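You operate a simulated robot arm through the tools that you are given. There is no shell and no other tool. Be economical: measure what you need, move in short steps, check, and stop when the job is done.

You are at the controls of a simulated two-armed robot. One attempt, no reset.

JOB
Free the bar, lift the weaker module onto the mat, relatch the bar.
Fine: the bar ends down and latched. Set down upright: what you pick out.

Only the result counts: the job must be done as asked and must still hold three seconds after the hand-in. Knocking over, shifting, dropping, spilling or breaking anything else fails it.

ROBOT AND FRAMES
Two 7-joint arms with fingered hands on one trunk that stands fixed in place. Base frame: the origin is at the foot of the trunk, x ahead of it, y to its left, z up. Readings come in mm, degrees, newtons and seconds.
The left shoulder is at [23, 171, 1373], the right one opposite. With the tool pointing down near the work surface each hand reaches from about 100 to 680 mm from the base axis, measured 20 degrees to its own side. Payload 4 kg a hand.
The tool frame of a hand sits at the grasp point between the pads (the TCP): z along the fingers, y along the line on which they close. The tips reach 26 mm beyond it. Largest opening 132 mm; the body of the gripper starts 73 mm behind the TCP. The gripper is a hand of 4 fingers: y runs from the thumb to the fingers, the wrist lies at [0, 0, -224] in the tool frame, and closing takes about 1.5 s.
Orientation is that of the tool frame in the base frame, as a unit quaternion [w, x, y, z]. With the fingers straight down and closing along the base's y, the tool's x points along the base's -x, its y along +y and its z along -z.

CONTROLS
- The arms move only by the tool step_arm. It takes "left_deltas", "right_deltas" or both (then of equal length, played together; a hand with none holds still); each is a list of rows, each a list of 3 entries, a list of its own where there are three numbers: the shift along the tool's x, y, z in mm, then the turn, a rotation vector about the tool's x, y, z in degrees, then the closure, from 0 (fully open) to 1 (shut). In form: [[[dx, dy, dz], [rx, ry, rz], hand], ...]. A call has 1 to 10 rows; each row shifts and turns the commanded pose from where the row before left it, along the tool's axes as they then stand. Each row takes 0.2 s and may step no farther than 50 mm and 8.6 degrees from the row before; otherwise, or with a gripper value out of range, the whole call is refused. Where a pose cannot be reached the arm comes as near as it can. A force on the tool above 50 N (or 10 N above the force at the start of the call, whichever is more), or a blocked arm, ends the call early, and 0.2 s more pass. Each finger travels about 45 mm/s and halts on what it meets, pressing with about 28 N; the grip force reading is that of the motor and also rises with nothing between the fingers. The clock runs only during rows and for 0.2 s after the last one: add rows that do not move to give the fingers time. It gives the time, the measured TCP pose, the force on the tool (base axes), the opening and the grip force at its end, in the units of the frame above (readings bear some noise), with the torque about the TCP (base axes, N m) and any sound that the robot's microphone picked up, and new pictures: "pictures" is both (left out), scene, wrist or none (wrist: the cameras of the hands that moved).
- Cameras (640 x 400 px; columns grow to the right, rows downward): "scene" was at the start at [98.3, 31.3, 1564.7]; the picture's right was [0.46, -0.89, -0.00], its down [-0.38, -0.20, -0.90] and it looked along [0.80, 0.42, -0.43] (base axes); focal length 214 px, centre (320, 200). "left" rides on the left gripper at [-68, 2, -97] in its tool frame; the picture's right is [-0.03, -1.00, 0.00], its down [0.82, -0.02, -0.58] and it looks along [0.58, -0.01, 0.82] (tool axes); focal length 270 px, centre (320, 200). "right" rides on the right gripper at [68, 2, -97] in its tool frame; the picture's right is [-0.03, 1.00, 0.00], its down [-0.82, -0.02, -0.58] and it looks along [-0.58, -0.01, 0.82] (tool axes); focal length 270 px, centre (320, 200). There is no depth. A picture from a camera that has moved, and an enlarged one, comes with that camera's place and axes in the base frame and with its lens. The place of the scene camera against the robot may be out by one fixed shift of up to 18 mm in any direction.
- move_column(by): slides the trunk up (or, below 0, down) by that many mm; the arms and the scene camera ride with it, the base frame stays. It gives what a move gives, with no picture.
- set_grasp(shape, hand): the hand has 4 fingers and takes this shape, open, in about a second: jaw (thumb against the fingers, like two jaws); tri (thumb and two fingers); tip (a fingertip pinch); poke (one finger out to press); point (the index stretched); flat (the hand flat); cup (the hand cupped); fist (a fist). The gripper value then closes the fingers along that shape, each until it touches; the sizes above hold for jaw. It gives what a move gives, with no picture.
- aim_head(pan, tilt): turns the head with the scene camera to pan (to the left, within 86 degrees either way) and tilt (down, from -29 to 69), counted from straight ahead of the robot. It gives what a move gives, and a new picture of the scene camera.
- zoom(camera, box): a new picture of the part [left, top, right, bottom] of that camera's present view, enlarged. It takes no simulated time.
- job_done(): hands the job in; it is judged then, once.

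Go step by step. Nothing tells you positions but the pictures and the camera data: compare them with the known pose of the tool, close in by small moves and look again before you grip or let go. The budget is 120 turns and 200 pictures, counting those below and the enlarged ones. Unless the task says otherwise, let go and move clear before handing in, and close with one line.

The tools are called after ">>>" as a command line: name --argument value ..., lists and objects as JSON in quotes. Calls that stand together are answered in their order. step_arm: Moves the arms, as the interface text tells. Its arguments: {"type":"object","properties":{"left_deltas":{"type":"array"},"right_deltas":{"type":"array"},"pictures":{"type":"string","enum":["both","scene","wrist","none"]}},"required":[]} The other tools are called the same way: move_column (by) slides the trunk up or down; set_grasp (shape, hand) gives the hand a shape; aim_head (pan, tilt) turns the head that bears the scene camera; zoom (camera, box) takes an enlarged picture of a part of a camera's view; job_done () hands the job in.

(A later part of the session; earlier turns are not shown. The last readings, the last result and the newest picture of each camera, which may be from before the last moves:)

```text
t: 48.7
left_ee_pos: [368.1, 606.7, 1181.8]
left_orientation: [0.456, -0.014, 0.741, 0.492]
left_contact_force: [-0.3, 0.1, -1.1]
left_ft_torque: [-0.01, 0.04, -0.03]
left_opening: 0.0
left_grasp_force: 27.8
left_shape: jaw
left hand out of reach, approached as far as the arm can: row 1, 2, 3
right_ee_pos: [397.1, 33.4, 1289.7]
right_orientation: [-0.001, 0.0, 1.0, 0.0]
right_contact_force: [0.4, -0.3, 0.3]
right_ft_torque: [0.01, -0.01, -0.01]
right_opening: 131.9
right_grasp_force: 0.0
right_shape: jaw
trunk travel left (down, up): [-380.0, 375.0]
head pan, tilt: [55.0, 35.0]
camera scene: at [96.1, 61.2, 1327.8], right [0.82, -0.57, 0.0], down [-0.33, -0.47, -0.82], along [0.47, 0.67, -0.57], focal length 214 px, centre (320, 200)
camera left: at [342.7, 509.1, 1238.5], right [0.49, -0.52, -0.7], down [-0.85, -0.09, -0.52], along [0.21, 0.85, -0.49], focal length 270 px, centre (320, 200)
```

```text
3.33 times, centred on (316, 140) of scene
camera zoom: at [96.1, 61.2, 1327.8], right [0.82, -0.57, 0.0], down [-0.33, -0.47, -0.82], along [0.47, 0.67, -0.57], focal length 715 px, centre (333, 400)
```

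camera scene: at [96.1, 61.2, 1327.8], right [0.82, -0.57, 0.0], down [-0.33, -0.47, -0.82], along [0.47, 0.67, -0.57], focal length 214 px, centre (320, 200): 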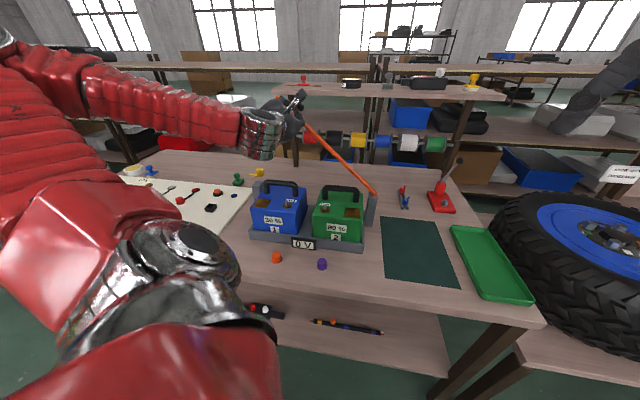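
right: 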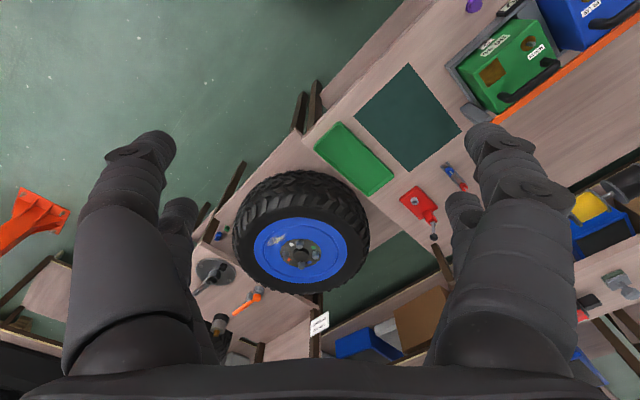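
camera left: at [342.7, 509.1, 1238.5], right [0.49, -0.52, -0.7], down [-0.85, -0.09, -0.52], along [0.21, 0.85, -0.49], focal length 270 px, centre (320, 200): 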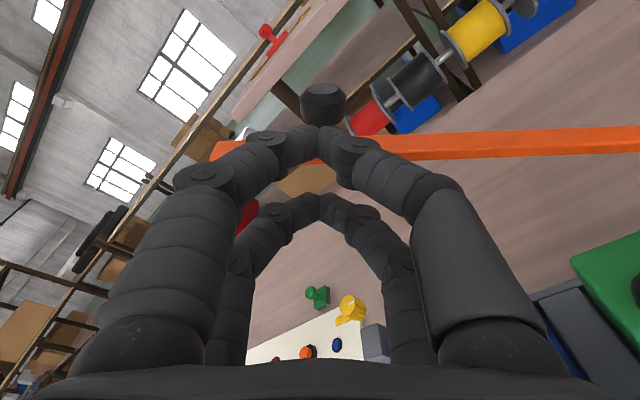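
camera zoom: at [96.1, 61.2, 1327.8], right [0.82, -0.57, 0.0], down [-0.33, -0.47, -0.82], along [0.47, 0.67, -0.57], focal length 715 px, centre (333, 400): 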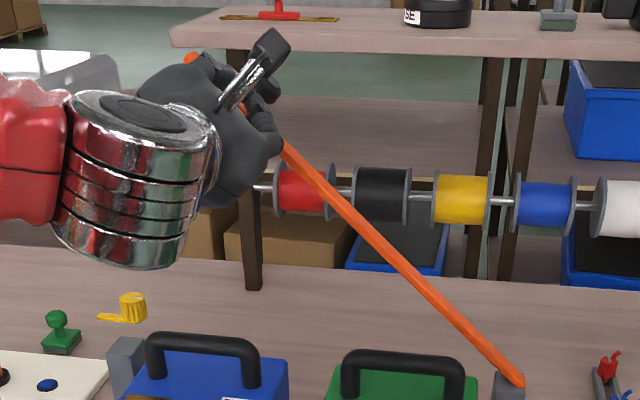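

Arm folding limits this, so I'll use the trunk instead: lower 70 mm to get under the bar, then extend forward.

>>> move_column --by -75

>>> step_arm --left_deltas '[[[0, 0, 0], [0, 0, 0], 1]]' --pictures "both"

>>> zoom --camera "scene" --box '[220, 80, 412, 200]'

```text
t: 49.8
left_ee_pos: [384.5, 607.3, 1088.0]
left_orientation: [0.433, 0.0, 0.755, 0.493]
left_contact_force: [-0.2, 1.1, 0.8]
left_ft_torque: [-0.05, 0.01, 0.02]
left_opening: 0.0
left_grasp_force: 28.1
left_shape: jaw
right_ee_pos: [396.5, 32.1, 1215.1]
right_orientation: [0.001, -0.001, 1.0, 0.0]
right_contact_force: [0.5, -0.3, -0.9]
right_ft_torque: [0.02, -0.03, -0.02]
right_opening: 131.7
right_grasp_force: 0.0
right_shape: jaw
trunk travel left (down, up): [-305.0, 450.0]
head pan, tilt: [55.0, 35.0]
```

```text
t: 50.2
left_ee_pos: [383.6, 608.0, 1086.9]
left_orientation: [0.433, -0.001, 0.754, 0.494]
left_contact_force: [0.1, 0.4, -0.3]
left_ft_torque: [-0.01, -0.01, -0.02]
left_opening: 0.0
left_grasp_force: 28.0
left_shape: jaw
right_ee_pos: [397.6, 32.4, 1213.6]
right_orientation: [0.0, 0.0, 1.0, 0.0]
right_contact_force: [1.1, 0.4, 0.0]
right_ft_torque: [0.01, -0.03, 0.01]
right_opening: 131.9
right_grasp_force: 0.0
right_shape: jaw
trunk travel left (down, up): [-305.0, 450.0]
head pan, tilt: [55.0, 35.0]
camera scene: at [118.3, 61.1, 1251.6], right [0.82, -0.57, 0.0], down [-0.33, -0.47, -0.82], along [0.47, 0.67, -0.57], focal length 214 px, centre (320, 200)
camera left: at [363.1, 508.8, 1145.6], right [0.44, -0.52, -0.73], down [-0.88, -0.09, -0.47], along [0.18, 0.85, -0.5], focal length 270 px, centre (320, 200)
```

scene: 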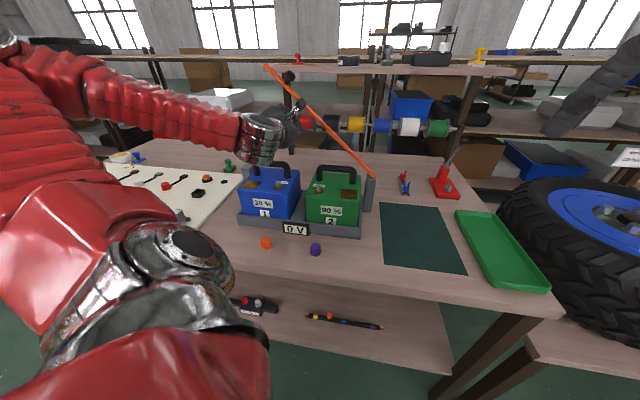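
left: 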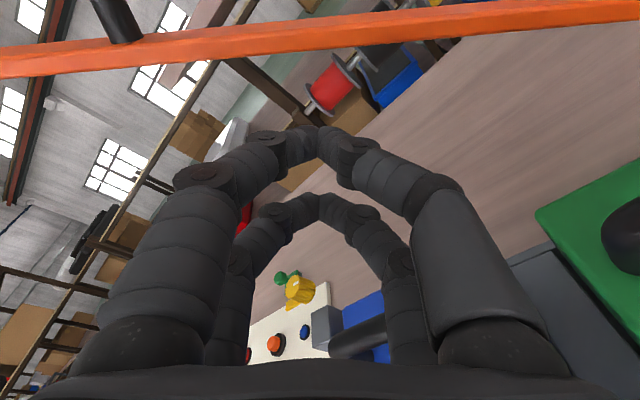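

```text
3.33 times, centred on (316, 140) of scene
camera zoom: at [118.3, 61.1, 1251.6], right [0.82, -0.57, 0.0], down [-0.33, -0.47, -0.82], along [0.47, 0.67, -0.57], focal length 715 px, centre (333, 400)
```

zoom: 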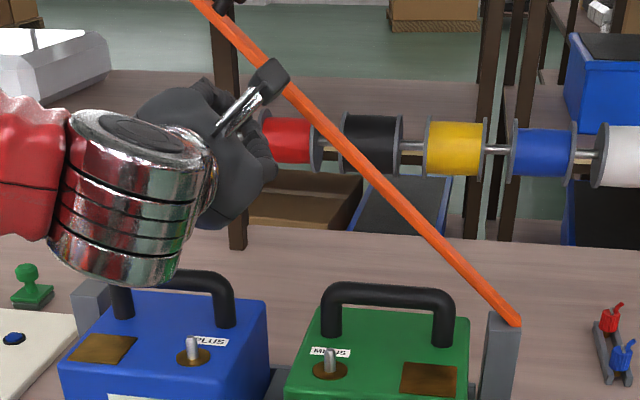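

The hand is now below the bar on the near side. I'm extending forward under it and pushing up along the arc.

>>> step_arm --left_deltas '[[[0, 0, 20], [0, 0, 0], 1], [[0, 0, 15], [0, 0, 0], 1], [[-25, 5, -4], [0, 0, 0], 1], [[-25, 5, -4], [0, 0, 0], 1], [[-25, 5, -4], [0, 0, 0], 1], [[-20, 5, -4], [0, 0, 0], 1]]' --pictures "both"

>>> zoom --camera "scene" --box '[220, 50, 412, 170]'

```text
t: 51.6
left_ee_pos: [448.2, 591.2, 1160.9]
left_orientation: [0.432, 0.0, 0.755, 0.493]
left_contact_force: [-1.4, 0.1, -1.7]
left_ft_torque: [0.06, 0.07, 0.0]
left_opening: 0.0
left_grasp_force: 28.2
left_shape: jaw
right_ee_pos: [397.9, 33.8, 1213.5]
right_orientation: [0.0, 0.0, 1.0, 0.0]
right_contact_force: [-0.3, -0.8, 0.1]
right_ft_torque: [0.0, 0.01, 0.02]
right_opening: 132.0
right_grasp_force: 0.1
right_shape: jaw
trunk travel left (down, up): [-305.0, 450.0]
head pan, tilt: [55.0, 35.0]
camera scene: at [118.8, 61.3, 1251.5], right [0.82, -0.57, 0.0], down [-0.33, -0.47, -0.82], along [0.47, 0.67, -0.57], focal length 214 px, centre (320, 200)
camera left: at [425.7, 492.4, 1219.3], right [0.44, -0.52, -0.73], down [-0.88, -0.09, -0.47], along [0.18, 0.85, -0.5], focal length 270 px, centre (320, 200)
```

scene: 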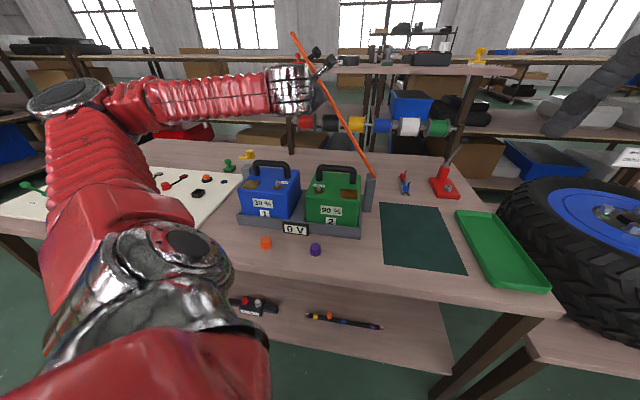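
left: 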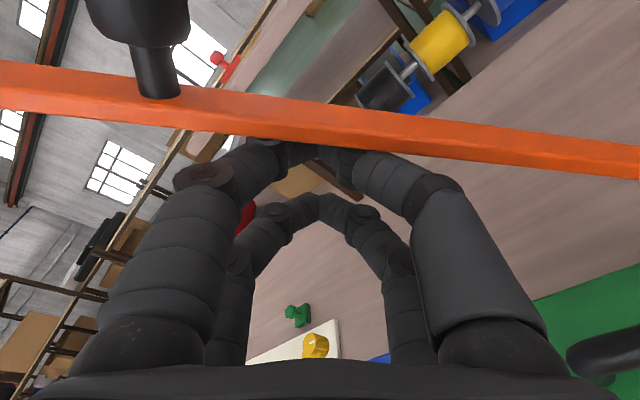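

```text
3.33 times, centred on (316, 110) of scene
camera zoom: at [118.8, 61.3, 1251.5], right [0.82, -0.57, 0.0], down [-0.33, -0.47, -0.82], along [0.47, 0.67, -0.57], focal length 715 px, centre (333, 500)
```

zoom: 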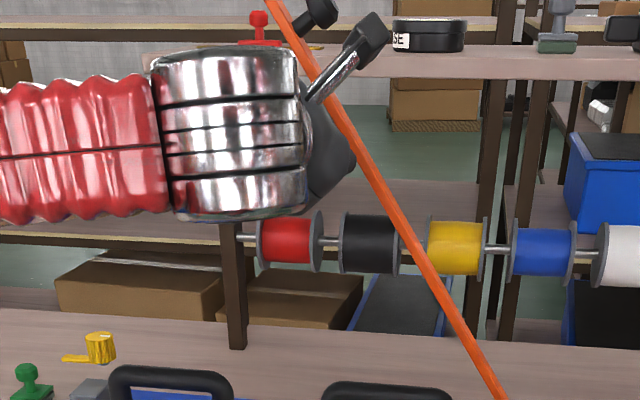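

The push works smoothly and the bar is near 56°. Continuing toward vertical.

>>> step_arm --left_deltas '[[[-28, -2, -4], [0, 0, 0], 1], [[-27, -4, -4], [0, 0, 0], 1], [[-25, -6, -4], [0, 0, 0], 1], [[-24, -8, -4], [0, 0, 0], 1], [[-22, -9, -4], [0, 0, 0], 1]]' --pictures "both"

>>> zoom --camera "scene" --box '[240, 30, 480, 180]'

```text
t: 52.8
left_ee_pos: [525.2, 506.5, 1222.3]
left_orientation: [0.432, 0.001, 0.754, 0.495]
left_contact_force: [0.5, -0.4, -0.9]
left_ft_torque: [0.02, 0.0, -0.01]
left_opening: 0.0
left_grasp_force: 28.1
left_shape: jaw
right_ee_pos: [398.0, 33.5, 1212.9]
right_orientation: [0.001, 0.0, 1.0, -0.001]
right_contact_force: [0.2, 0.9, 0.2]
right_ft_torque: [-0.01, -0.01, -0.01]
right_opening: 132.0
right_grasp_force: 0.0
right_shape: jaw
trunk travel left (down, up): [-305.0, 450.0]
head pan, tilt: [55.0, 35.0]
camera scene: at [118.9, 61.0, 1251.5], right [0.82, -0.57, 0.0], down [-0.33, -0.47, -0.82], along [0.47, 0.67, -0.57], focal length 214 px, centre (320, 200)
camera left: at [505.3, 407.4, 1280.5], right [0.44, -0.52, -0.73], down [-0.88, -0.09, -0.47], along [0.18, 0.85, -0.5], focal length 270 px, centre (320, 200)
```

scene: 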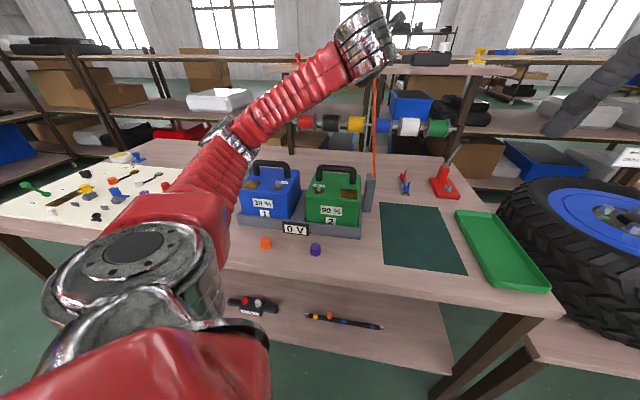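
left: 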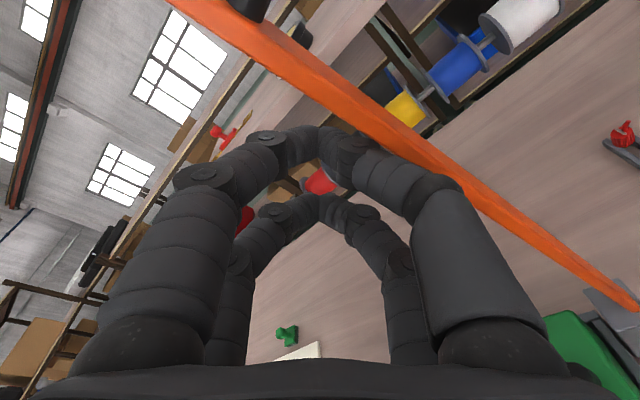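

```text
2.67 times, centred on (360, 105) of scene
camera zoom: at [118.9, 61.0, 1251.5], right [0.82, -0.57, 0.0], down [-0.33, -0.47, -0.82], along [0.47, 0.67, -0.57], focal length 572 px, centre (213, 453)
```

zoom: 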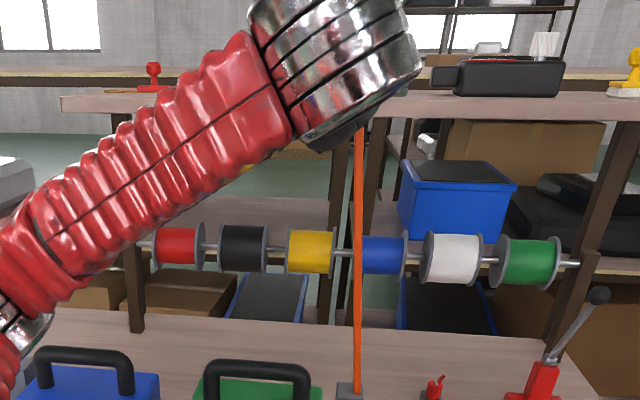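

The bar is practically vertical. I'm retracting the hand toward the robot and checking that it stays.

>>> step_arm --left_deltas '[[[0, 0, -25], [0, 0, 0], 1], [[0, 0, -30], [0, 0, 0], 1], [[20, 0, -30], [0, 0, 0], 1], [[40, 0, 0], [0, 0, 0], 1], [[40, 0, 0], [0, 0, 0], 1]]' --pictures "scene"

```text
t: 54.0
left_ee_pos: [423.4, 493.1, 1183.4]
left_orientation: [0.432, 0.0, 0.755, 0.493]
left_contact_force: [0.4, -0.6, 0.1]
left_ft_torque: [-0.03, -0.01, 0.0]
left_opening: 0.0
left_grasp_force: 28.2
left_shape: jaw
left hand out of reach, approached as far as the arm can: row 5
right_ee_pos: [398.0, 34.0, 1213.3]
right_orientation: [-0.001, 0.001, 1.0, 0.0]
right_contact_force: [0.4, -0.6, 0.9]
right_ft_torque: [-0.02, 0.02, 0.0]
right_opening: 131.9
right_grasp_force: 0.0
right_shape: jaw
trunk travel left (down, up): [-305.0, 450.0]
head pan, tilt: [55.0, 35.0]
camera scene: at [119.7, 61.7, 1251.3], right [0.82, -0.57, 0.0], down [-0.33, -0.47, -0.82], along [0.47, 0.67, -0.57], focal length 214 px, centre (320, 200)
```

scene: 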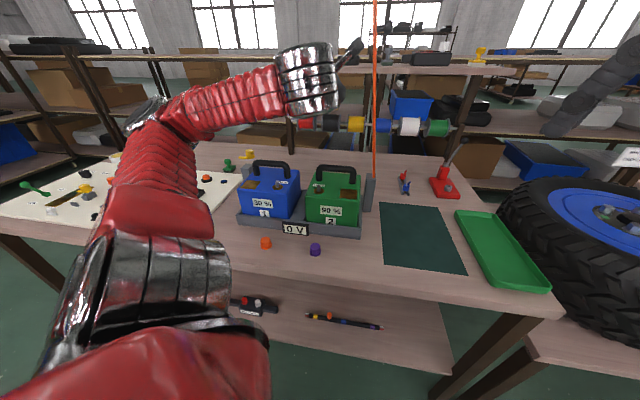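

The bar stays upright by itself. Now I turn the hand back to point down, with the closing axis across the blue handle.

>>> step_arm --left_deltas '[[[0, 0, 0], [7.28, 2.31, 3.53], 0.8], [[0, 0, 0], [7.28, 2.31, 3.53], 0.6], [[0, 0, 0], [7.28, 2.31, 3.53], 0.4], [[0, 0, 0], [7.28, 2.31, 3.53], 0.4], [[0, 0, 0], [7.28, 2.31, 3.53], 0.4], [[0, 0, 0], [7.28, 2.31, 3.53], 0.4], [[0, 0, 0], [7.28, 2.31, 3.53], 0.4], [[0, 0, 0], [7.28, 2.31, 3.53], 0.4], [[0, 0, 0], [7.28, 2.31, 3.53], 0.4], [[0, 0, 0], [7.28, 2.31, 3.53], 0.4]]' --pictures "both"

```text
t: 56.2
left_ee_pos: [421.1, 492.4, 1179.5]
left_orientation: [0.044, 0.373, 0.925, 0.05]
left_contact_force: [-1.0, 0.0, -0.7]
left_ft_torque: [0.0, 0.01, 0.0]
left_opening: 78.7
left_grasp_force: 0.1
left_shape: jaw
right_ee_pos: [398.5, 32.5, 1215.0]
right_orientation: [0.0, 0.0, 1.0, 0.0]
right_contact_force: [0.6, 0.0, -0.9]
right_ft_torque: [0.0, 0.0, -0.01]
right_opening: 132.2
right_grasp_force: 0.0
right_shape: jaw
trunk travel left (down, up): [-305.0, 450.0]
head pan, tilt: [55.0, 35.0]
camera scene: at [118.9, 60.9, 1251.5], right [0.82, -0.57, 0.0], down [-0.33, -0.47, -0.82], along [0.47, 0.67, -0.57], focal length 214 px, centre (320, 200)
camera left: at [460.3, 441.6, 1278.5], right [-0.67, -0.73, -0.12], down [-0.67, 0.52, 0.53], along [-0.33, 0.44, -0.84], focal length 270 px, centre (320, 200)
```

scene: 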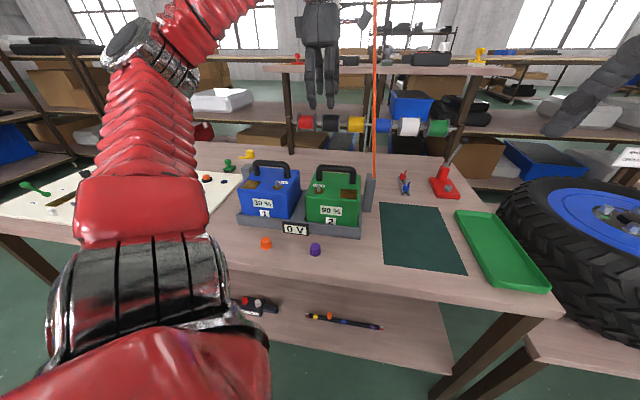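
left: 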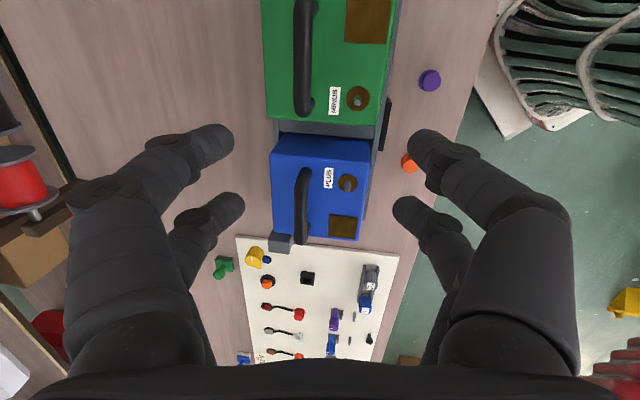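

>>> step_arm --left_deltas '[[[0, 0, 0], [6.6, 2.1, 3.2], 0.4], [[40, 12, 0], [0, 0, 0], 0.4], [[40, 12, 20], [0, 0, 0], 0.4], [[40, 12, 30], [0, 0, 0], 0.4], [[0, 0, 30], [0, 0, 0], 0.4], [[0, 0, 0], [0, 0, 0], 0.4]]' --pictures "wrist"

>>> zoom --camera "left" --box '[200, 80, 440, 230]'

```text
refused: row 4 steps farther than a row can; nothing moved
```

```text
2.67 times, centred on (320, 155) of left
camera zoom: at [460.3, 441.6, 1278.5], right [-0.67, -0.73, -0.12], down [-0.67, 0.52, 0.53], along [-0.33, 0.44, -0.84], focal length 721 px, centre (320, 320)
```

zoom: 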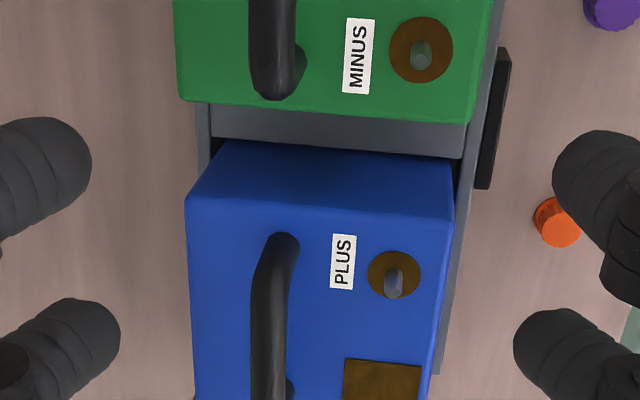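

>>> step_arm --left_deltas '[[[0, 0, 0], [6.6, 2.1, 3.2], 0.4], [[40, 12, 0], [0, 0, 0], 0.4], [[40, 12, 10], [0, 0, 0], 0.4], [[40, 10, 20], [0, 0, 0], 0.4], [[0, 0, 40], [0, 0, 0], 0.4], [[0, 0, 0], [0, 0, 0], 0.4]]' --pictures "wrist"

>>> zoom --camera "left" --box '[200, 80, 440, 230]'

```text
t: 57.6
left_ee_pos: [420.7, 597.0, 1093.0]
left_orientation: [0.003, 0.398, 0.917, 0.006]
left_contact_force: [-0.6, 0.7, 0.9]
left_ft_torque: [-0.04, -0.02, -0.02]
left_opening: 78.6
left_grasp_force: 0.0
left_shape: jaw
left hand out of reach, approached as far as the arm can: row 1, 2, 3, 4
right_ee_pos: [397.3, 32.6, 1215.2]
right_orientation: [0.0, 0.001, 1.0, 0.001]
right_contact_force: [-0.1, -0.2, 0.1]
right_ft_torque: [0.0, 0.01, 0.0]
right_opening: 131.8
right_grasp_force: 0.0
right_shape: jaw
trunk travel left (down, up): [-305.0, 450.0]
head pan, tilt: [55.0, 35.0]
camera left: at [466.8, 548.6, 1189.0], right [-0.71, -0.7, -0.01], down [-0.58, 0.58, 0.58], along [-0.4, 0.42, -0.82], focal length 270 px, centre (320, 200)
```

left: 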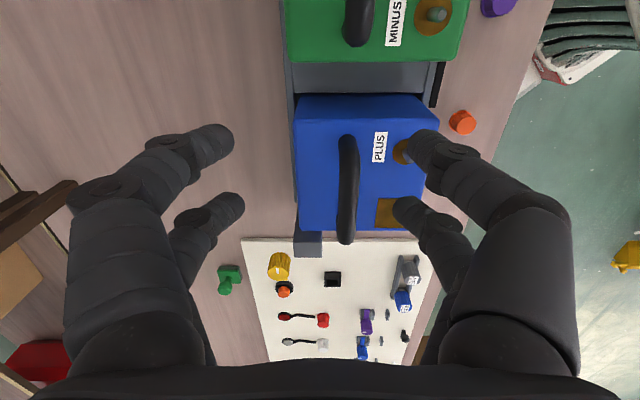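

```text
2.67 times, centred on (320, 155) of left
camera zoom: at [466.8, 548.6, 1189.0], right [-0.71, -0.7, -0.01], down [-0.58, 0.58, 0.58], along [-0.4, 0.42, -0.82], focal length 721 px, centre (320, 320)
```

zoom: 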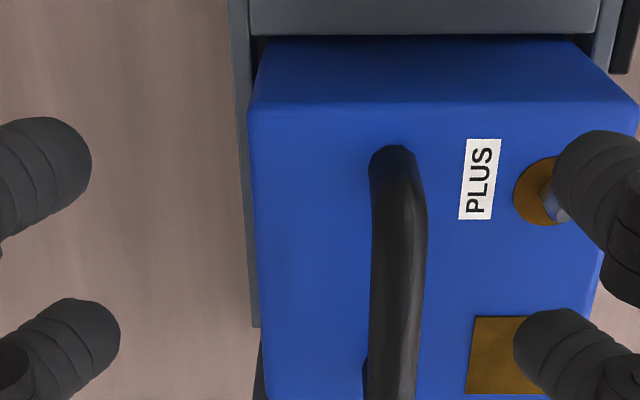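

The hand is level and its yaw matches the handle. I'm centring over the handle and narrowing the opening.

>>> step_arm --left_deltas '[[[35, -13, 0], [0, 0, 0], 0.58], [[35, -14, 0], [0, 0, 0], 0.58], [[0, 0, 30], [0, 0, 0], 0.58], [[0, 0, 0], [0, 0, 0], 0.58]]' --pictures "wrist"

>>> zoom --camera "scene" --box '[210, 90, 402, 210]'

```text
t: 58.6
left_ee_pos: [406.0, 635.5, 1049.7]
left_orientation: [0.004, 0.399, 0.917, 0.006]
left_contact_force: [1.0, 0.2, -0.3]
left_ft_torque: [-0.01, 0.01, 0.0]
left_opening: 56.1
left_grasp_force: 0.0
left_shape: jaw
left hand out of reach, approached as far as the arm can: row 1, 2
right_ee_pos: [396.7, 33.6, 1213.6]
right_orientation: [0.0, 0.0, 1.0, 0.0]
right_contact_force: [0.1, 0.0, 0.2]
right_ft_torque: [-0.03, -0.04, 0.0]
right_opening: 131.5
right_grasp_force: 0.0
right_shape: jaw
trunk travel left (down, up): [-305.0, 450.0]
head pan, tilt: [55.0, 35.0]
camera left: at [451.3, 587.2, 1144.9], right [-0.71, -0.7, -0.01], down [-0.58, 0.58, 0.57], along [-0.4, 0.42, -0.82], focal length 270 px, centre (320, 200)
```

left: 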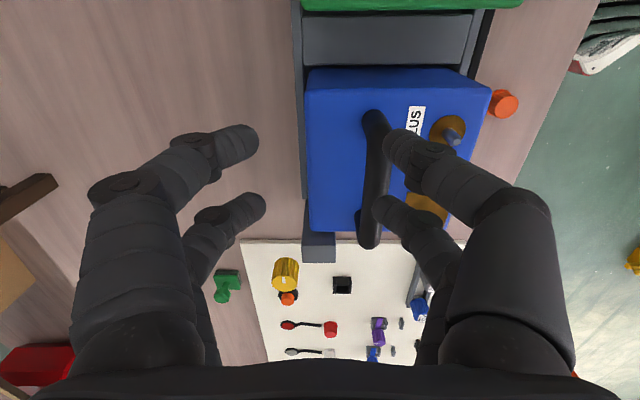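

```text
3.33 times, centred on (306, 150) of scene
camera zoom: at [118.4, 61.0, 1251.6], right [0.82, -0.57, 0.0], down [-0.33, -0.47, -0.82], along [0.47, 0.67, -0.57], focal length 715 px, centre (367, 367)
```

zoom: 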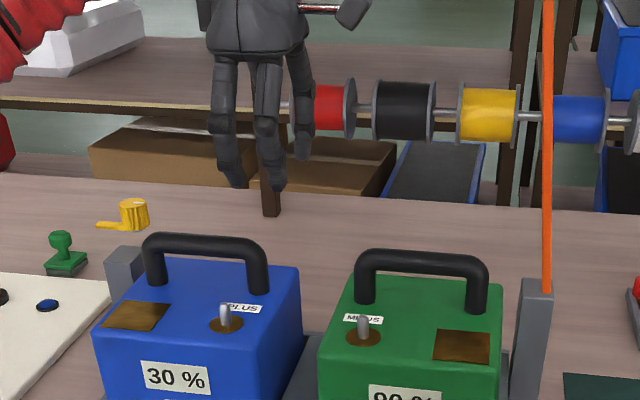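

The lowered trunk makes this spot unreachable, so I'm raising it back by 75 mm, then centring again.

>>> move_column --by 75

>>> step_arm --left_deltas '[[[0, -35, 0], [0, 0, 0], 0.58], [[0, -20, 0], [0, 0, 0], 0.58], [[0, 0, 40], [0, 0, 0], 0.58], [[0, 0, 20], [0, 0, 0], 0.58]]' --pictures "wrist"

```text
t: 59.7
left_ee_pos: [403.6, 637.4, 1120.9]
left_orientation: [0.003, 0.399, 0.917, 0.005]
left_contact_force: [0.8, 0.8, 0.2]
left_ft_torque: [-0.01, -0.01, 0.02]
left_opening: 56.1
left_grasp_force: 0.1
left_shape: jaw
right_ee_pos: [399.5, 33.4, 1287.0]
right_orientation: [-0.001, 0.0, 1.0, 0.0]
right_contact_force: [0.4, -0.4, 0.4]
right_ft_torque: [-0.01, 0.0, 0.01]
right_opening: 132.0
right_grasp_force: 0.0
right_shape: jaw
trunk travel left (down, up): [-380.0, 375.0]
head pan, tilt: [55.0, 35.0]
```

```text
t: 60.7
left_ee_pos: [378.3, 597.8, 1057.6]
left_orientation: [0.004, 0.399, 0.917, 0.005]
left_contact_force: [-0.3, 0.4, -0.2]
left_ft_torque: [0.04, 0.0, -0.01]
left_opening: 56.0
left_grasp_force: 0.1
left_shape: jaw
left hand out of reach, approached as far as the arm can: row 2
right_ee_pos: [398.1, 33.1, 1289.0]
right_orientation: [0.0, 0.0, 1.0, 0.0]
right_contact_force: [0.6, 0.2, -0.3]
right_ft_torque: [-0.01, 0.0, -0.03]
right_opening: 132.1
right_grasp_force: 0.0
right_shape: jaw
trunk travel left (down, up): [-380.0, 375.0]
head pan, tilt: [55.0, 35.0]
camera left: at [424.9, 550.2, 1153.7], right [-0.71, -0.7, -0.01], down [-0.58, 0.58, 0.58], along [-0.4, 0.42, -0.82], focal length 270 px, centre (320, 200)
```

left: 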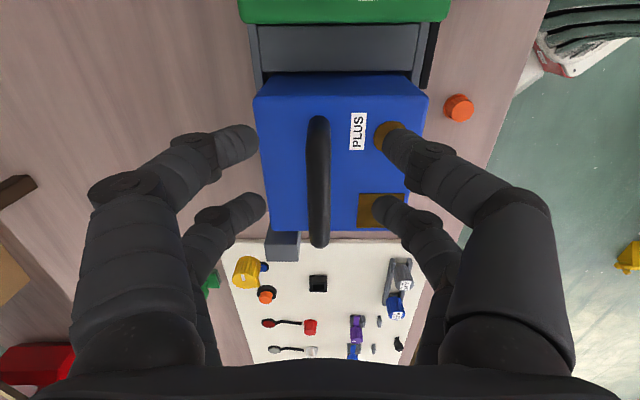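

The hand is laterally centred on the handle. I'm shifting 45 mm along it to its middle, then lowering partway.

>>> step_arm --left_deltas '[[[22, 0, 0], [0, 0, 0], 0.58], [[22, 0, 0], [0, 0, 0], 0.58], [[0, 0, 30], [0, 0, 0], 0.58], [[0, 0, 0], [0, 0, 0], 0.58]]' --pictures "wrist"

>>> zoom --camera "scene" --box '[210, 110, 370, 210]'

```text
t: 61.7
left_ee_pos: [346.5, 630.0, 1025.4]
left_orientation: [0.004, 0.399, 0.917, 0.005]
left_contact_force: [0.2, 0.4, 0.9]
left_ft_torque: [-0.02, 0.0, 0.02]
left_opening: 55.8
left_grasp_force: 0.0
left_shape: jaw
right_ee_pos: [398.5, 33.2, 1289.2]
right_orientation: [0.0, 0.0, 1.0, 0.0]
right_contact_force: [1.2, -0.1, -0.3]
right_ft_torque: [-0.03, -0.06, 0.02]
right_opening: 132.0
right_grasp_force: 0.0
right_shape: jaw
trunk travel left (down, up): [-380.0, 375.0]
head pan, tilt: [55.0, 35.0]
camera left: at [393.5, 583.3, 1122.1], right [-0.71, -0.7, -0.01], down [-0.58, 0.58, 0.57], along [-0.4, 0.42, -0.82], focal length 270 px, centre (320, 200)
```

left: 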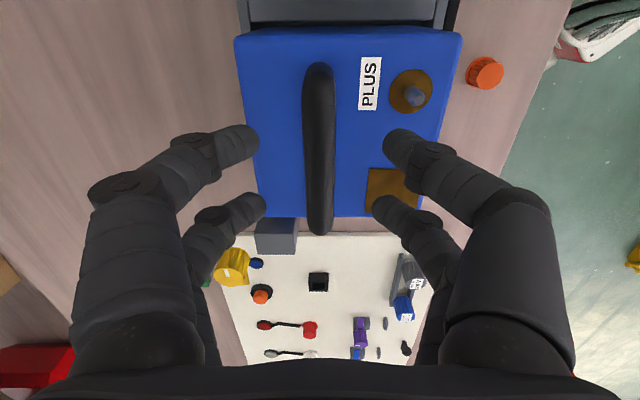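

```text
4.00 times, centred on (290, 160) of scene
camera zoom: at [96.3, 61.1, 1327.8], right [0.82, -0.57, 0.0], down [-0.33, -0.47, -0.82], along [0.47, 0.67, -0.57], focal length 858 px, centre (440, 360)
```

zoom: 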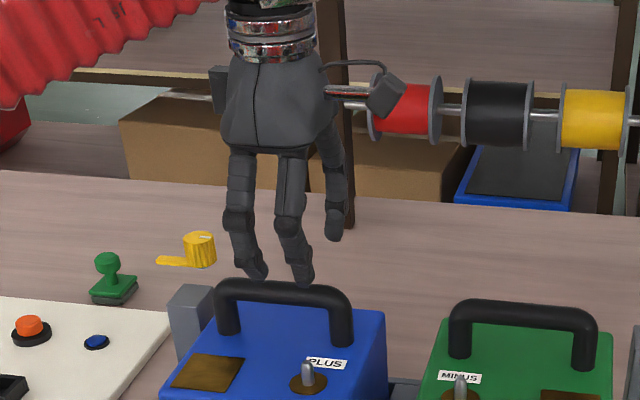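

The handle top is at about 980. I'm lowering so the fingers reach around the handle bar.

>>> step_arm --left_deltas '[[[5, 0, 15], [0, 0, 0], 0.58], [[0, 0, 20], [0, 0, 0], 0.58], [[0, 0, 15], [0, 0, 0], 0.58], [[0, 0, 0], [0, 0, 0], 0.58]]' --pictures "wrist"

>>> zoom --camera "scene" --box '[210, 110, 370, 210]'

```text
t: 62.7
left_ee_pos: [344.1, 633.8, 975.4]
left_orientation: [0.004, 0.399, 0.917, 0.006]
left_contact_force: [-0.1, 0.0, -0.6]
left_ft_torque: [-0.01, -0.02, -0.02]
left_opening: 56.0
left_grasp_force: 0.0
left_shape: jaw
right_ee_pos: [397.8, 33.8, 1289.3]
right_orientation: [0.0, 0.001, 1.0, -0.001]
right_contact_force: [0.3, -0.1, -0.2]
right_ft_torque: [-0.01, 0.04, 0.01]
right_opening: 131.9
right_grasp_force: 0.1
right_shape: jaw
trunk travel left (down, up): [-380.0, 375.0]
head pan, tilt: [55.0, 35.0]
camera left: at [390.0, 587.0, 1072.1], right [-0.71, -0.7, -0.01], down [-0.58, 0.58, 0.57], along [-0.4, 0.42, -0.82], focal length 270 px, centre (320, 200)
```

left: 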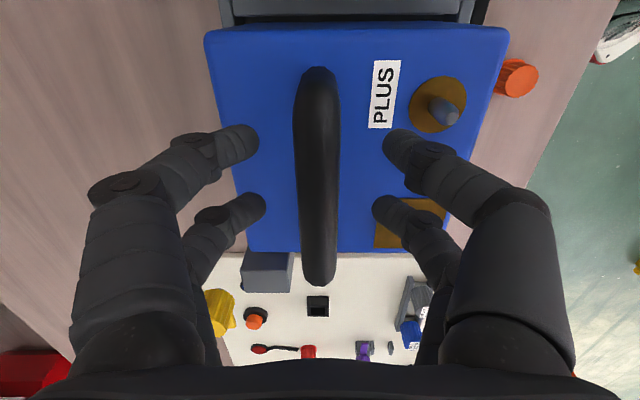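

```text
4.00 times, centred on (290, 160) of scene
camera zoom: at [96.4, 61.2, 1327.8], right [0.82, -0.57, 0.0], down [-0.33, -0.47, -0.82], along [0.47, 0.67, -0.57], focal length 858 px, centre (440, 360)
```

zoom: 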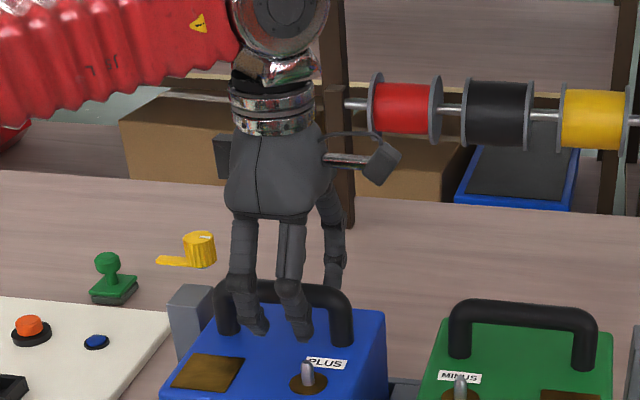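

>>> step_arm --left_deltas '[[[0, 0, 6], [0, 0, 0], 0.58], [[0, 0, 0], [0, 0, 0], 1], [[0, 0, 0], [0, 0, 0], 1], [[0, 0, 0], [0, 0, 0], 1], [[0, 0, 0], [0, 0, 0], 1], [[0, 0, 0], [0, 0, 0], 1], [[0, 0, 0], [0, 0, 0], 1]]' --pictures "wrist"

>>> zoom --camera "scene" --box '[210, 110, 370, 210]'

```text
t: 64.3
left_ee_pos: [345.3, 637.0, 968.2]
left_orientation: [0.002, 0.399, 0.917, 0.003]
left_contact_force: [-1.8, 0.1, 0.3]
left_ft_torque: [-0.08, -0.08, 0.01]
left_opening: 0.3
left_grasp_force: 27.9
left_shape: jaw
right_ee_pos: [399.8, 35.1, 1287.2]
right_orientation: [-0.001, 0.0, 1.0, -0.001]
right_contact_force: [0.0, -0.2, 0.1]
right_ft_torque: [-0.02, 0.05, -0.03]
right_opening: 131.6
right_grasp_force: 0.1
right_shape: jaw
trunk travel left (down, up): [-380.0, 375.0]
head pan, tilt: [55.0, 35.0]
camera left: at [391.7, 588.8, 1064.2], right [-0.71, -0.7, -0.01], down [-0.58, 0.58, 0.58], along [-0.4, 0.42, -0.82], focal length 270 px, centre (320, 200)
```

left: 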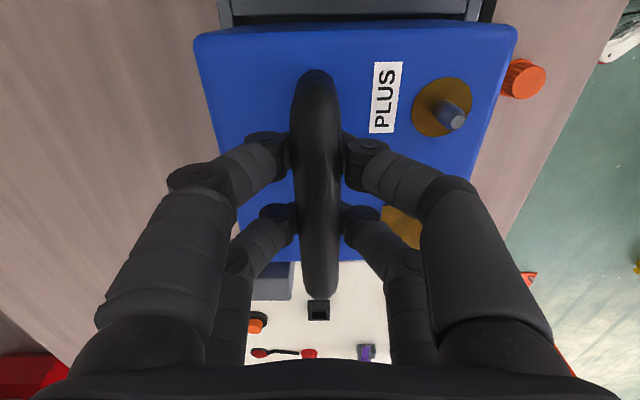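

```text
4.00 times, centred on (290, 160) of scene
camera zoom: at [97.4, 62.9, 1327.5], right [0.82, -0.57, 0.0], down [-0.33, -0.47, -0.82], along [0.47, 0.67, -0.58], focal length 858 px, centre (440, 360)
```

zoom: 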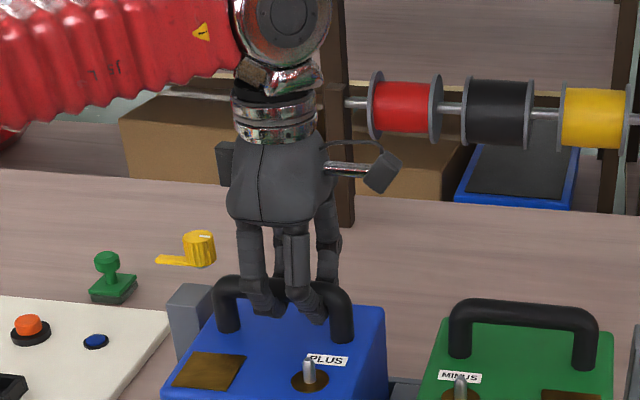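

The fingers have closed under the handle like a hook. Lifting slowly.

>>> step_arm --left_deltas '[[[0, 0, -8], [0, 0, 0], 1], [[0, 0, -10], [0, 0, 0], 1], [[0, 0, -15], [0, 0, 0], 1], [[0, 0, -15], [0, 0, 0], 1], [[0, 0, 0], [0, 0, 0], 1]]' --pictures "both"

>>> zoom --camera "scene" --box '[210, 110, 402, 230]'

```text
t: 65.5
left_ee_pos: [345.0, 637.1, 1015.7]
left_orientation: [0.002, 0.399, 0.917, 0.004]
left_contact_force: [-1.2, -1.1, -23.8]
left_ft_torque: [-0.18, -0.04, 0.01]
left_opening: 0.1
left_grasp_force: 28.4
left_shape: jaw
right_ee_pos: [399.7, 35.6, 1287.1]
right_orientation: [0.0, 0.0, 1.0, -0.001]
right_contact_force: [0.2, 0.0, -0.5]
right_ft_torque: [-0.06, 0.0, -0.06]
right_opening: 131.8
right_grasp_force: 0.1
right_shape: jaw
trunk travel left (down, up): [-380.0, 375.0]
head pan, tilt: [55.0, 35.0]
camera scene: at [97.4, 63.2, 1327.5], right [0.82, -0.57, 0.0], down [-0.33, -0.47, -0.82], along [0.47, 0.67, -0.58], focal length 214 px, centre (320, 200)
camera left: at [391.2, 589.4, 1112.5], right [-0.71, -0.7, -0.01], down [-0.58, 0.58, 0.58], along [-0.4, 0.42, -0.82], focal length 270 px, centre (320, 200)
```

scene: 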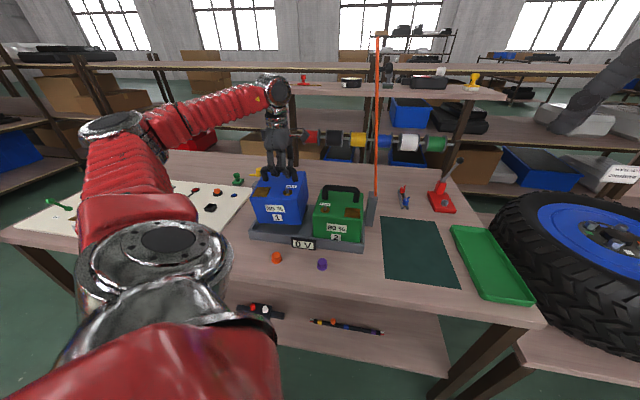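
left: 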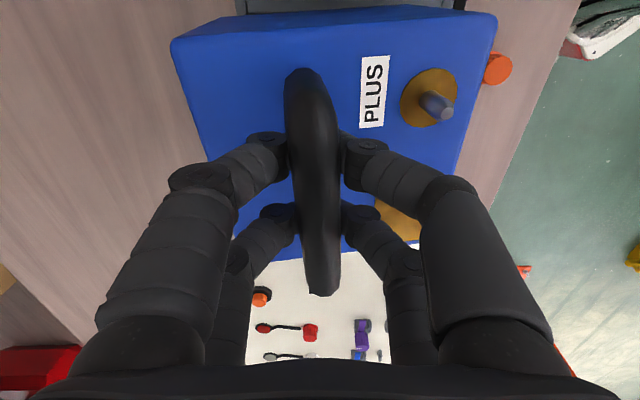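

```text
3.33 times, centred on (306, 170) of scene
camera zoom: at [97.4, 63.2, 1327.5], right [0.82, -0.57, 0.0], down [-0.33, -0.47, -0.82], along [0.47, 0.67, -0.58], focal length 715 px, centre (367, 300)
```

zoom: 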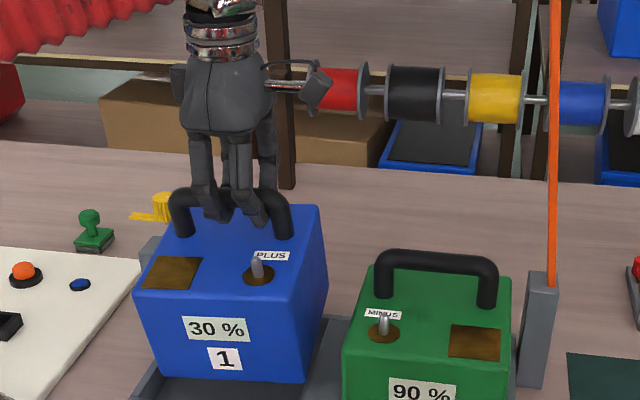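

The module is up and hanging level at about 24 N. I'm raising it high enough to clear the green module's handle.

>>> step_arm --left_deltas '[[[0, 0, -15], [0, 0, 0], 1], [[0, 0, -20], [0, 0, 0], 1], [[0, 0, -20], [0, 0, 0], 1], [[0, 0, -20], [0, 0, 0], 1], [[0, 0, -20], [0, 0, 0], 1], [[0, 0, -20], [0, 0, 0], 1], [[0, 0, -15], [0, 0, 0], 1], [[0, 0, -5], [0, 0, 0], 1]]' --pictures "scene"

```text
t: 67.3
left_ee_pos: [344.5, 637.1, 1151.6]
left_orientation: [0.003, 0.398, 0.917, 0.003]
left_contact_force: [-1.5, -0.5, -23.3]
left_ft_torque: [-0.25, -0.11, 0.01]
left_opening: 0.1
left_grasp_force: 27.8
left_shape: jaw
right_ee_pos: [399.2, 37.4, 1286.8]
right_orientation: [-0.001, 0.001, 1.0, -0.002]
right_contact_force: [0.5, 0.0, -0.5]
right_ft_torque: [-0.06, 0.01, -0.01]
right_opening: 131.8
right_grasp_force: 0.1
right_shape: jaw
trunk travel left (down, up): [-380.0, 375.0]
head pan, tilt: [55.0, 35.0]
camera scene: at [97.9, 64.3, 1327.4], right [0.82, -0.57, 0.0], down [-0.33, -0.47, -0.82], along [0.47, 0.67, -0.58], focal length 214 px, centre (320, 200)
```

scene: 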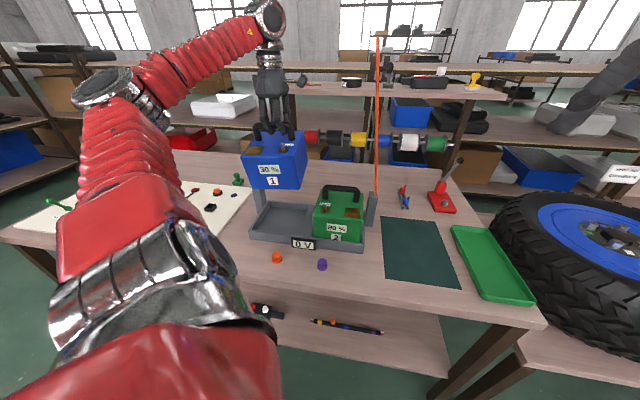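

The module is well above everything. I'm moving toward the robot by 80 mm first, to pass the upright bar safely.

>>> step_arm --left_deltas '[[[0, -6, 0], [0, 0, 0], 1], [[0, -12, 0], [0, 0, 0], 1], [[0, -16, 0], [0, 0, 0], 1], [[0, -16, 0], [0, 0, 0], 1], [[0, -14, 0], [0, 0, 0], 1], [[-6, -10, 0], [0, 0, 0], 1], [[-14, -6, 0], [0, 0, 0], 1], [[-20, 0, 0], [0, 0, 0], 1], [[-24, 0, 0], [0, 0, 0], 1], [[-24, 0, 0], [0, 0, 0], 1]]' --pictures "scene"

```text
t: 69.5
left_ee_pos: [346.1, 515.3, 1152.6]
left_orientation: [0.003, 0.399, 0.917, 0.004]
left_contact_force: [1.0, -1.9, -23.1]
left_ft_torque: [-0.24, -0.22, -0.03]
left_opening: 0.0
left_grasp_force: 28.3
left_shape: jaw
right_ee_pos: [399.7, 33.3, 1288.5]
right_orientation: [-0.001, 0.0, 1.0, 0.0]
right_contact_force: [0.0, 0.4, -0.4]
right_ft_torque: [0.0, 0.0, 0.02]
right_opening: 131.8
right_grasp_force: 0.1
right_shape: jaw
trunk travel left (down, up): [-380.0, 375.0]
head pan, tilt: [55.0, 35.0]
camera scene: at [98.2, 61.8, 1327.6], right [0.82, -0.57, 0.0], down [-0.33, -0.47, -0.82], along [0.47, 0.67, -0.57], focal length 214 px, centre (320, 200)
```

scene: 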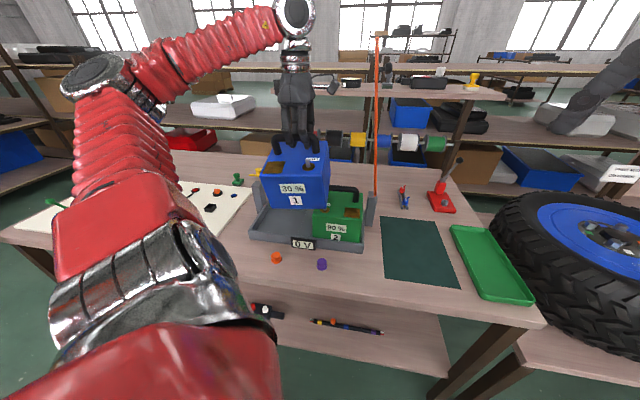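

All clear so far. Carrying on along the tray direction toward the mat.

>>> step_arm --left_deltas '[[[-16, 0, 0], [0, 0, 0], 1], [[-24, 0, 0], [0, 0, 0], 1], [[-28, 0, 0], [0, 0, 0], 1], [[-28, 0, 0], [0, 0, 0], 1], [[-28, 0, 0], [0, 0, 0], 1], [[-28, 0, 0], [0, 0, 0], 1], [[-24, 0, 0], [0, 0, 0], 1], [[-18, 0, 0], [0, 0, 0], 1], [[-10, 0, 0], [0, 0, 0], 1]]' --pictures "scene"

```text
t: 71.5
left_ee_pos: [484.9, 369.2, 1151.6]
left_orientation: [0.003, 0.398, 0.917, 0.004]
left_contact_force: [0.7, 0.5, -24.2]
left_ft_torque: [-0.18, -0.2, 0.0]
left_opening: 0.0
left_grasp_force: 28.0
left_shape: jaw
right_ee_pos: [398.9, 34.6, 1287.2]
right_orientation: [-0.001, 0.0, 1.0, -0.001]
right_contact_force: [-0.7, -0.7, 0.0]
right_ft_torque: [-0.01, -0.02, 0.02]
right_opening: 132.0
right_grasp_force: 0.1
right_shape: jaw
trunk travel left (down, up): [-380.0, 375.0]
head pan, tilt: [55.0, 35.0]
camera scene: at [98.5, 62.0, 1327.5], right [0.82, -0.57, 0.0], down [-0.33, -0.47, -0.82], along [0.47, 0.67, -0.58], focal length 214 px, centre (320, 200)
```

scene: 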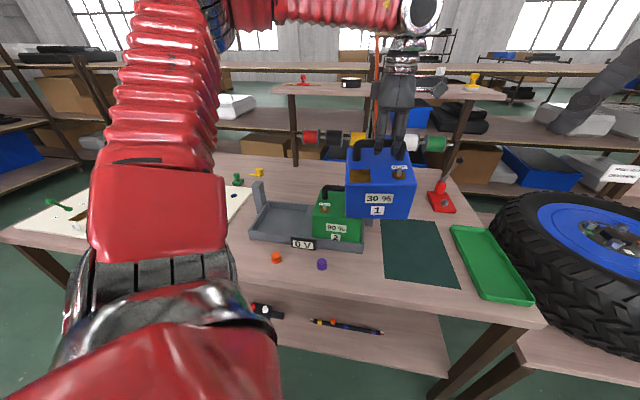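

>>> step_arm --left_deltas '[[[-12, 0, 0], [0, 0, 0], 1], [[-22, 0, 0], [0, 0, 0], 1], [[-26, 2, 0], [0, 0, 0], 1], [[-26, 6, 0], [0, 0, 0], 1], [[-24, 8, 0], [0, 0, 0], 1], [[-20, 8, 0], [0, 0, 0], 1], [[-14, 6, 0], [0, 0, 0], 1], [[-6, 3, 0], [0, 0, 0], 1], [[0, 0, 0], [0, 0, 0], 1]]' --pictures "both"

>>> aim_head --pan 25 --tilt 42

```text
t: 73.5
left_ee_pos: [611.6, 281.4, 1152.2]
left_orientation: [0.001, 0.398, 0.917, 0.005]
left_contact_force: [-1.7, 0.3, -23.2]
left_ft_torque: [-0.15, -0.15, 0.01]
left_opening: 0.2
left_grasp_force: 27.6
left_shape: jaw
right_ee_pos: [400.0, 33.7, 1287.4]
right_orientation: [-0.001, 0.0, 1.0, -0.001]
right_contact_force: [0.2, -0.5, 0.1]
right_ft_torque: [0.0, -0.03, 0.02]
right_opening: 131.8
right_grasp_force: 0.0
right_shape: jaw
trunk travel left (down, up): [-380.0, 375.0]
head pan, tilt: [55.0, 35.0]
camera scene: at [98.6, 62.3, 1327.5], right [0.82, -0.57, 0.0], down [-0.33, -0.47, -0.82], along [0.47, 0.67, -0.58], focal length 214 px, centre (320, 200)
camera left: at [657.3, 234.2, 1247.9], right [-0.71, -0.7, -0.01], down [-0.58, 0.58, 0.58], along [-0.4, 0.42, -0.82], focal length 270 px, centre (320, 200)
```

scene: 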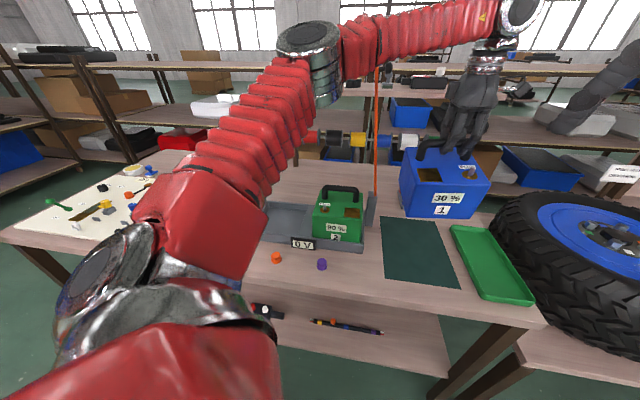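
left: 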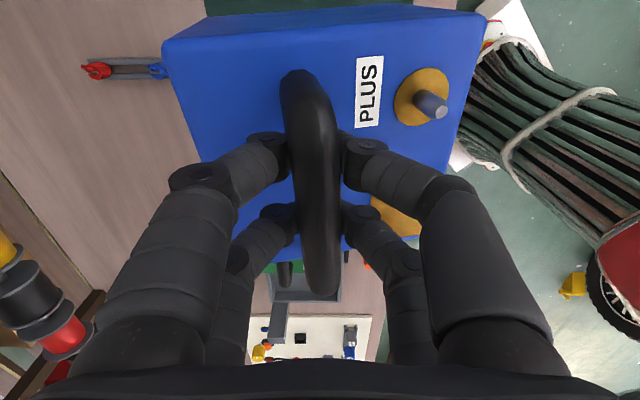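

```text
t: 74.5
left_ee_pos: [611.1, 281.5, 1151.8]
left_orientation: [0.004, 0.399, 0.917, 0.004]
left_contact_force: [-0.5, 0.0, -23.8]
left_ft_torque: [-0.14, -0.17, -0.01]
left_opening: 0.2
left_grasp_force: 27.7
left_shape: jaw
right_ee_pos: [399.6, 33.2, 1287.2]
right_orientation: [-0.001, 0.001, 1.0, 0.0]
right_contact_force: [-0.2, 0.5, 0.2]
right_ft_torque: [0.0, 0.03, -0.02]
right_opening: 131.9
right_grasp_force: 0.1
right_shape: jaw
trunk travel left (down, up): [-380.0, 375.0]
head pan, tilt: [25.0, 42.0]
camera scene: at [124.3, 25.4, 1317.0], right [0.42, -0.91, 0.0], down [-0.61, -0.28, -0.74], along [0.67, 0.31, -0.67], focal length 214 px, centre (320, 200)
```

scene: 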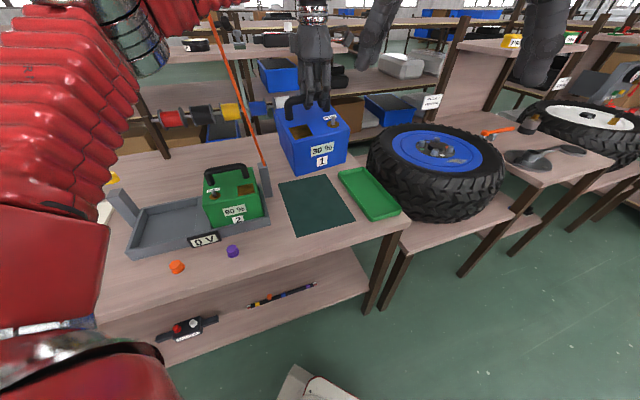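

>>> zoom --camera "scene" --box '[240, 90, 432, 250]'

```text
2.50 times, centred on (336, 170) of scene
camera zoom: at [124.3, 25.4, 1317.0], right [0.42, -0.91, 0.0], down [-0.61, -0.28, -0.74], along [0.67, 0.31, -0.67], focal length 536 px, centre (280, 275)
```

zoom: 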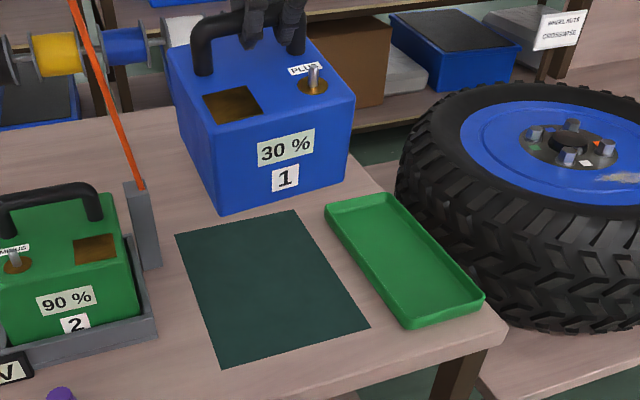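

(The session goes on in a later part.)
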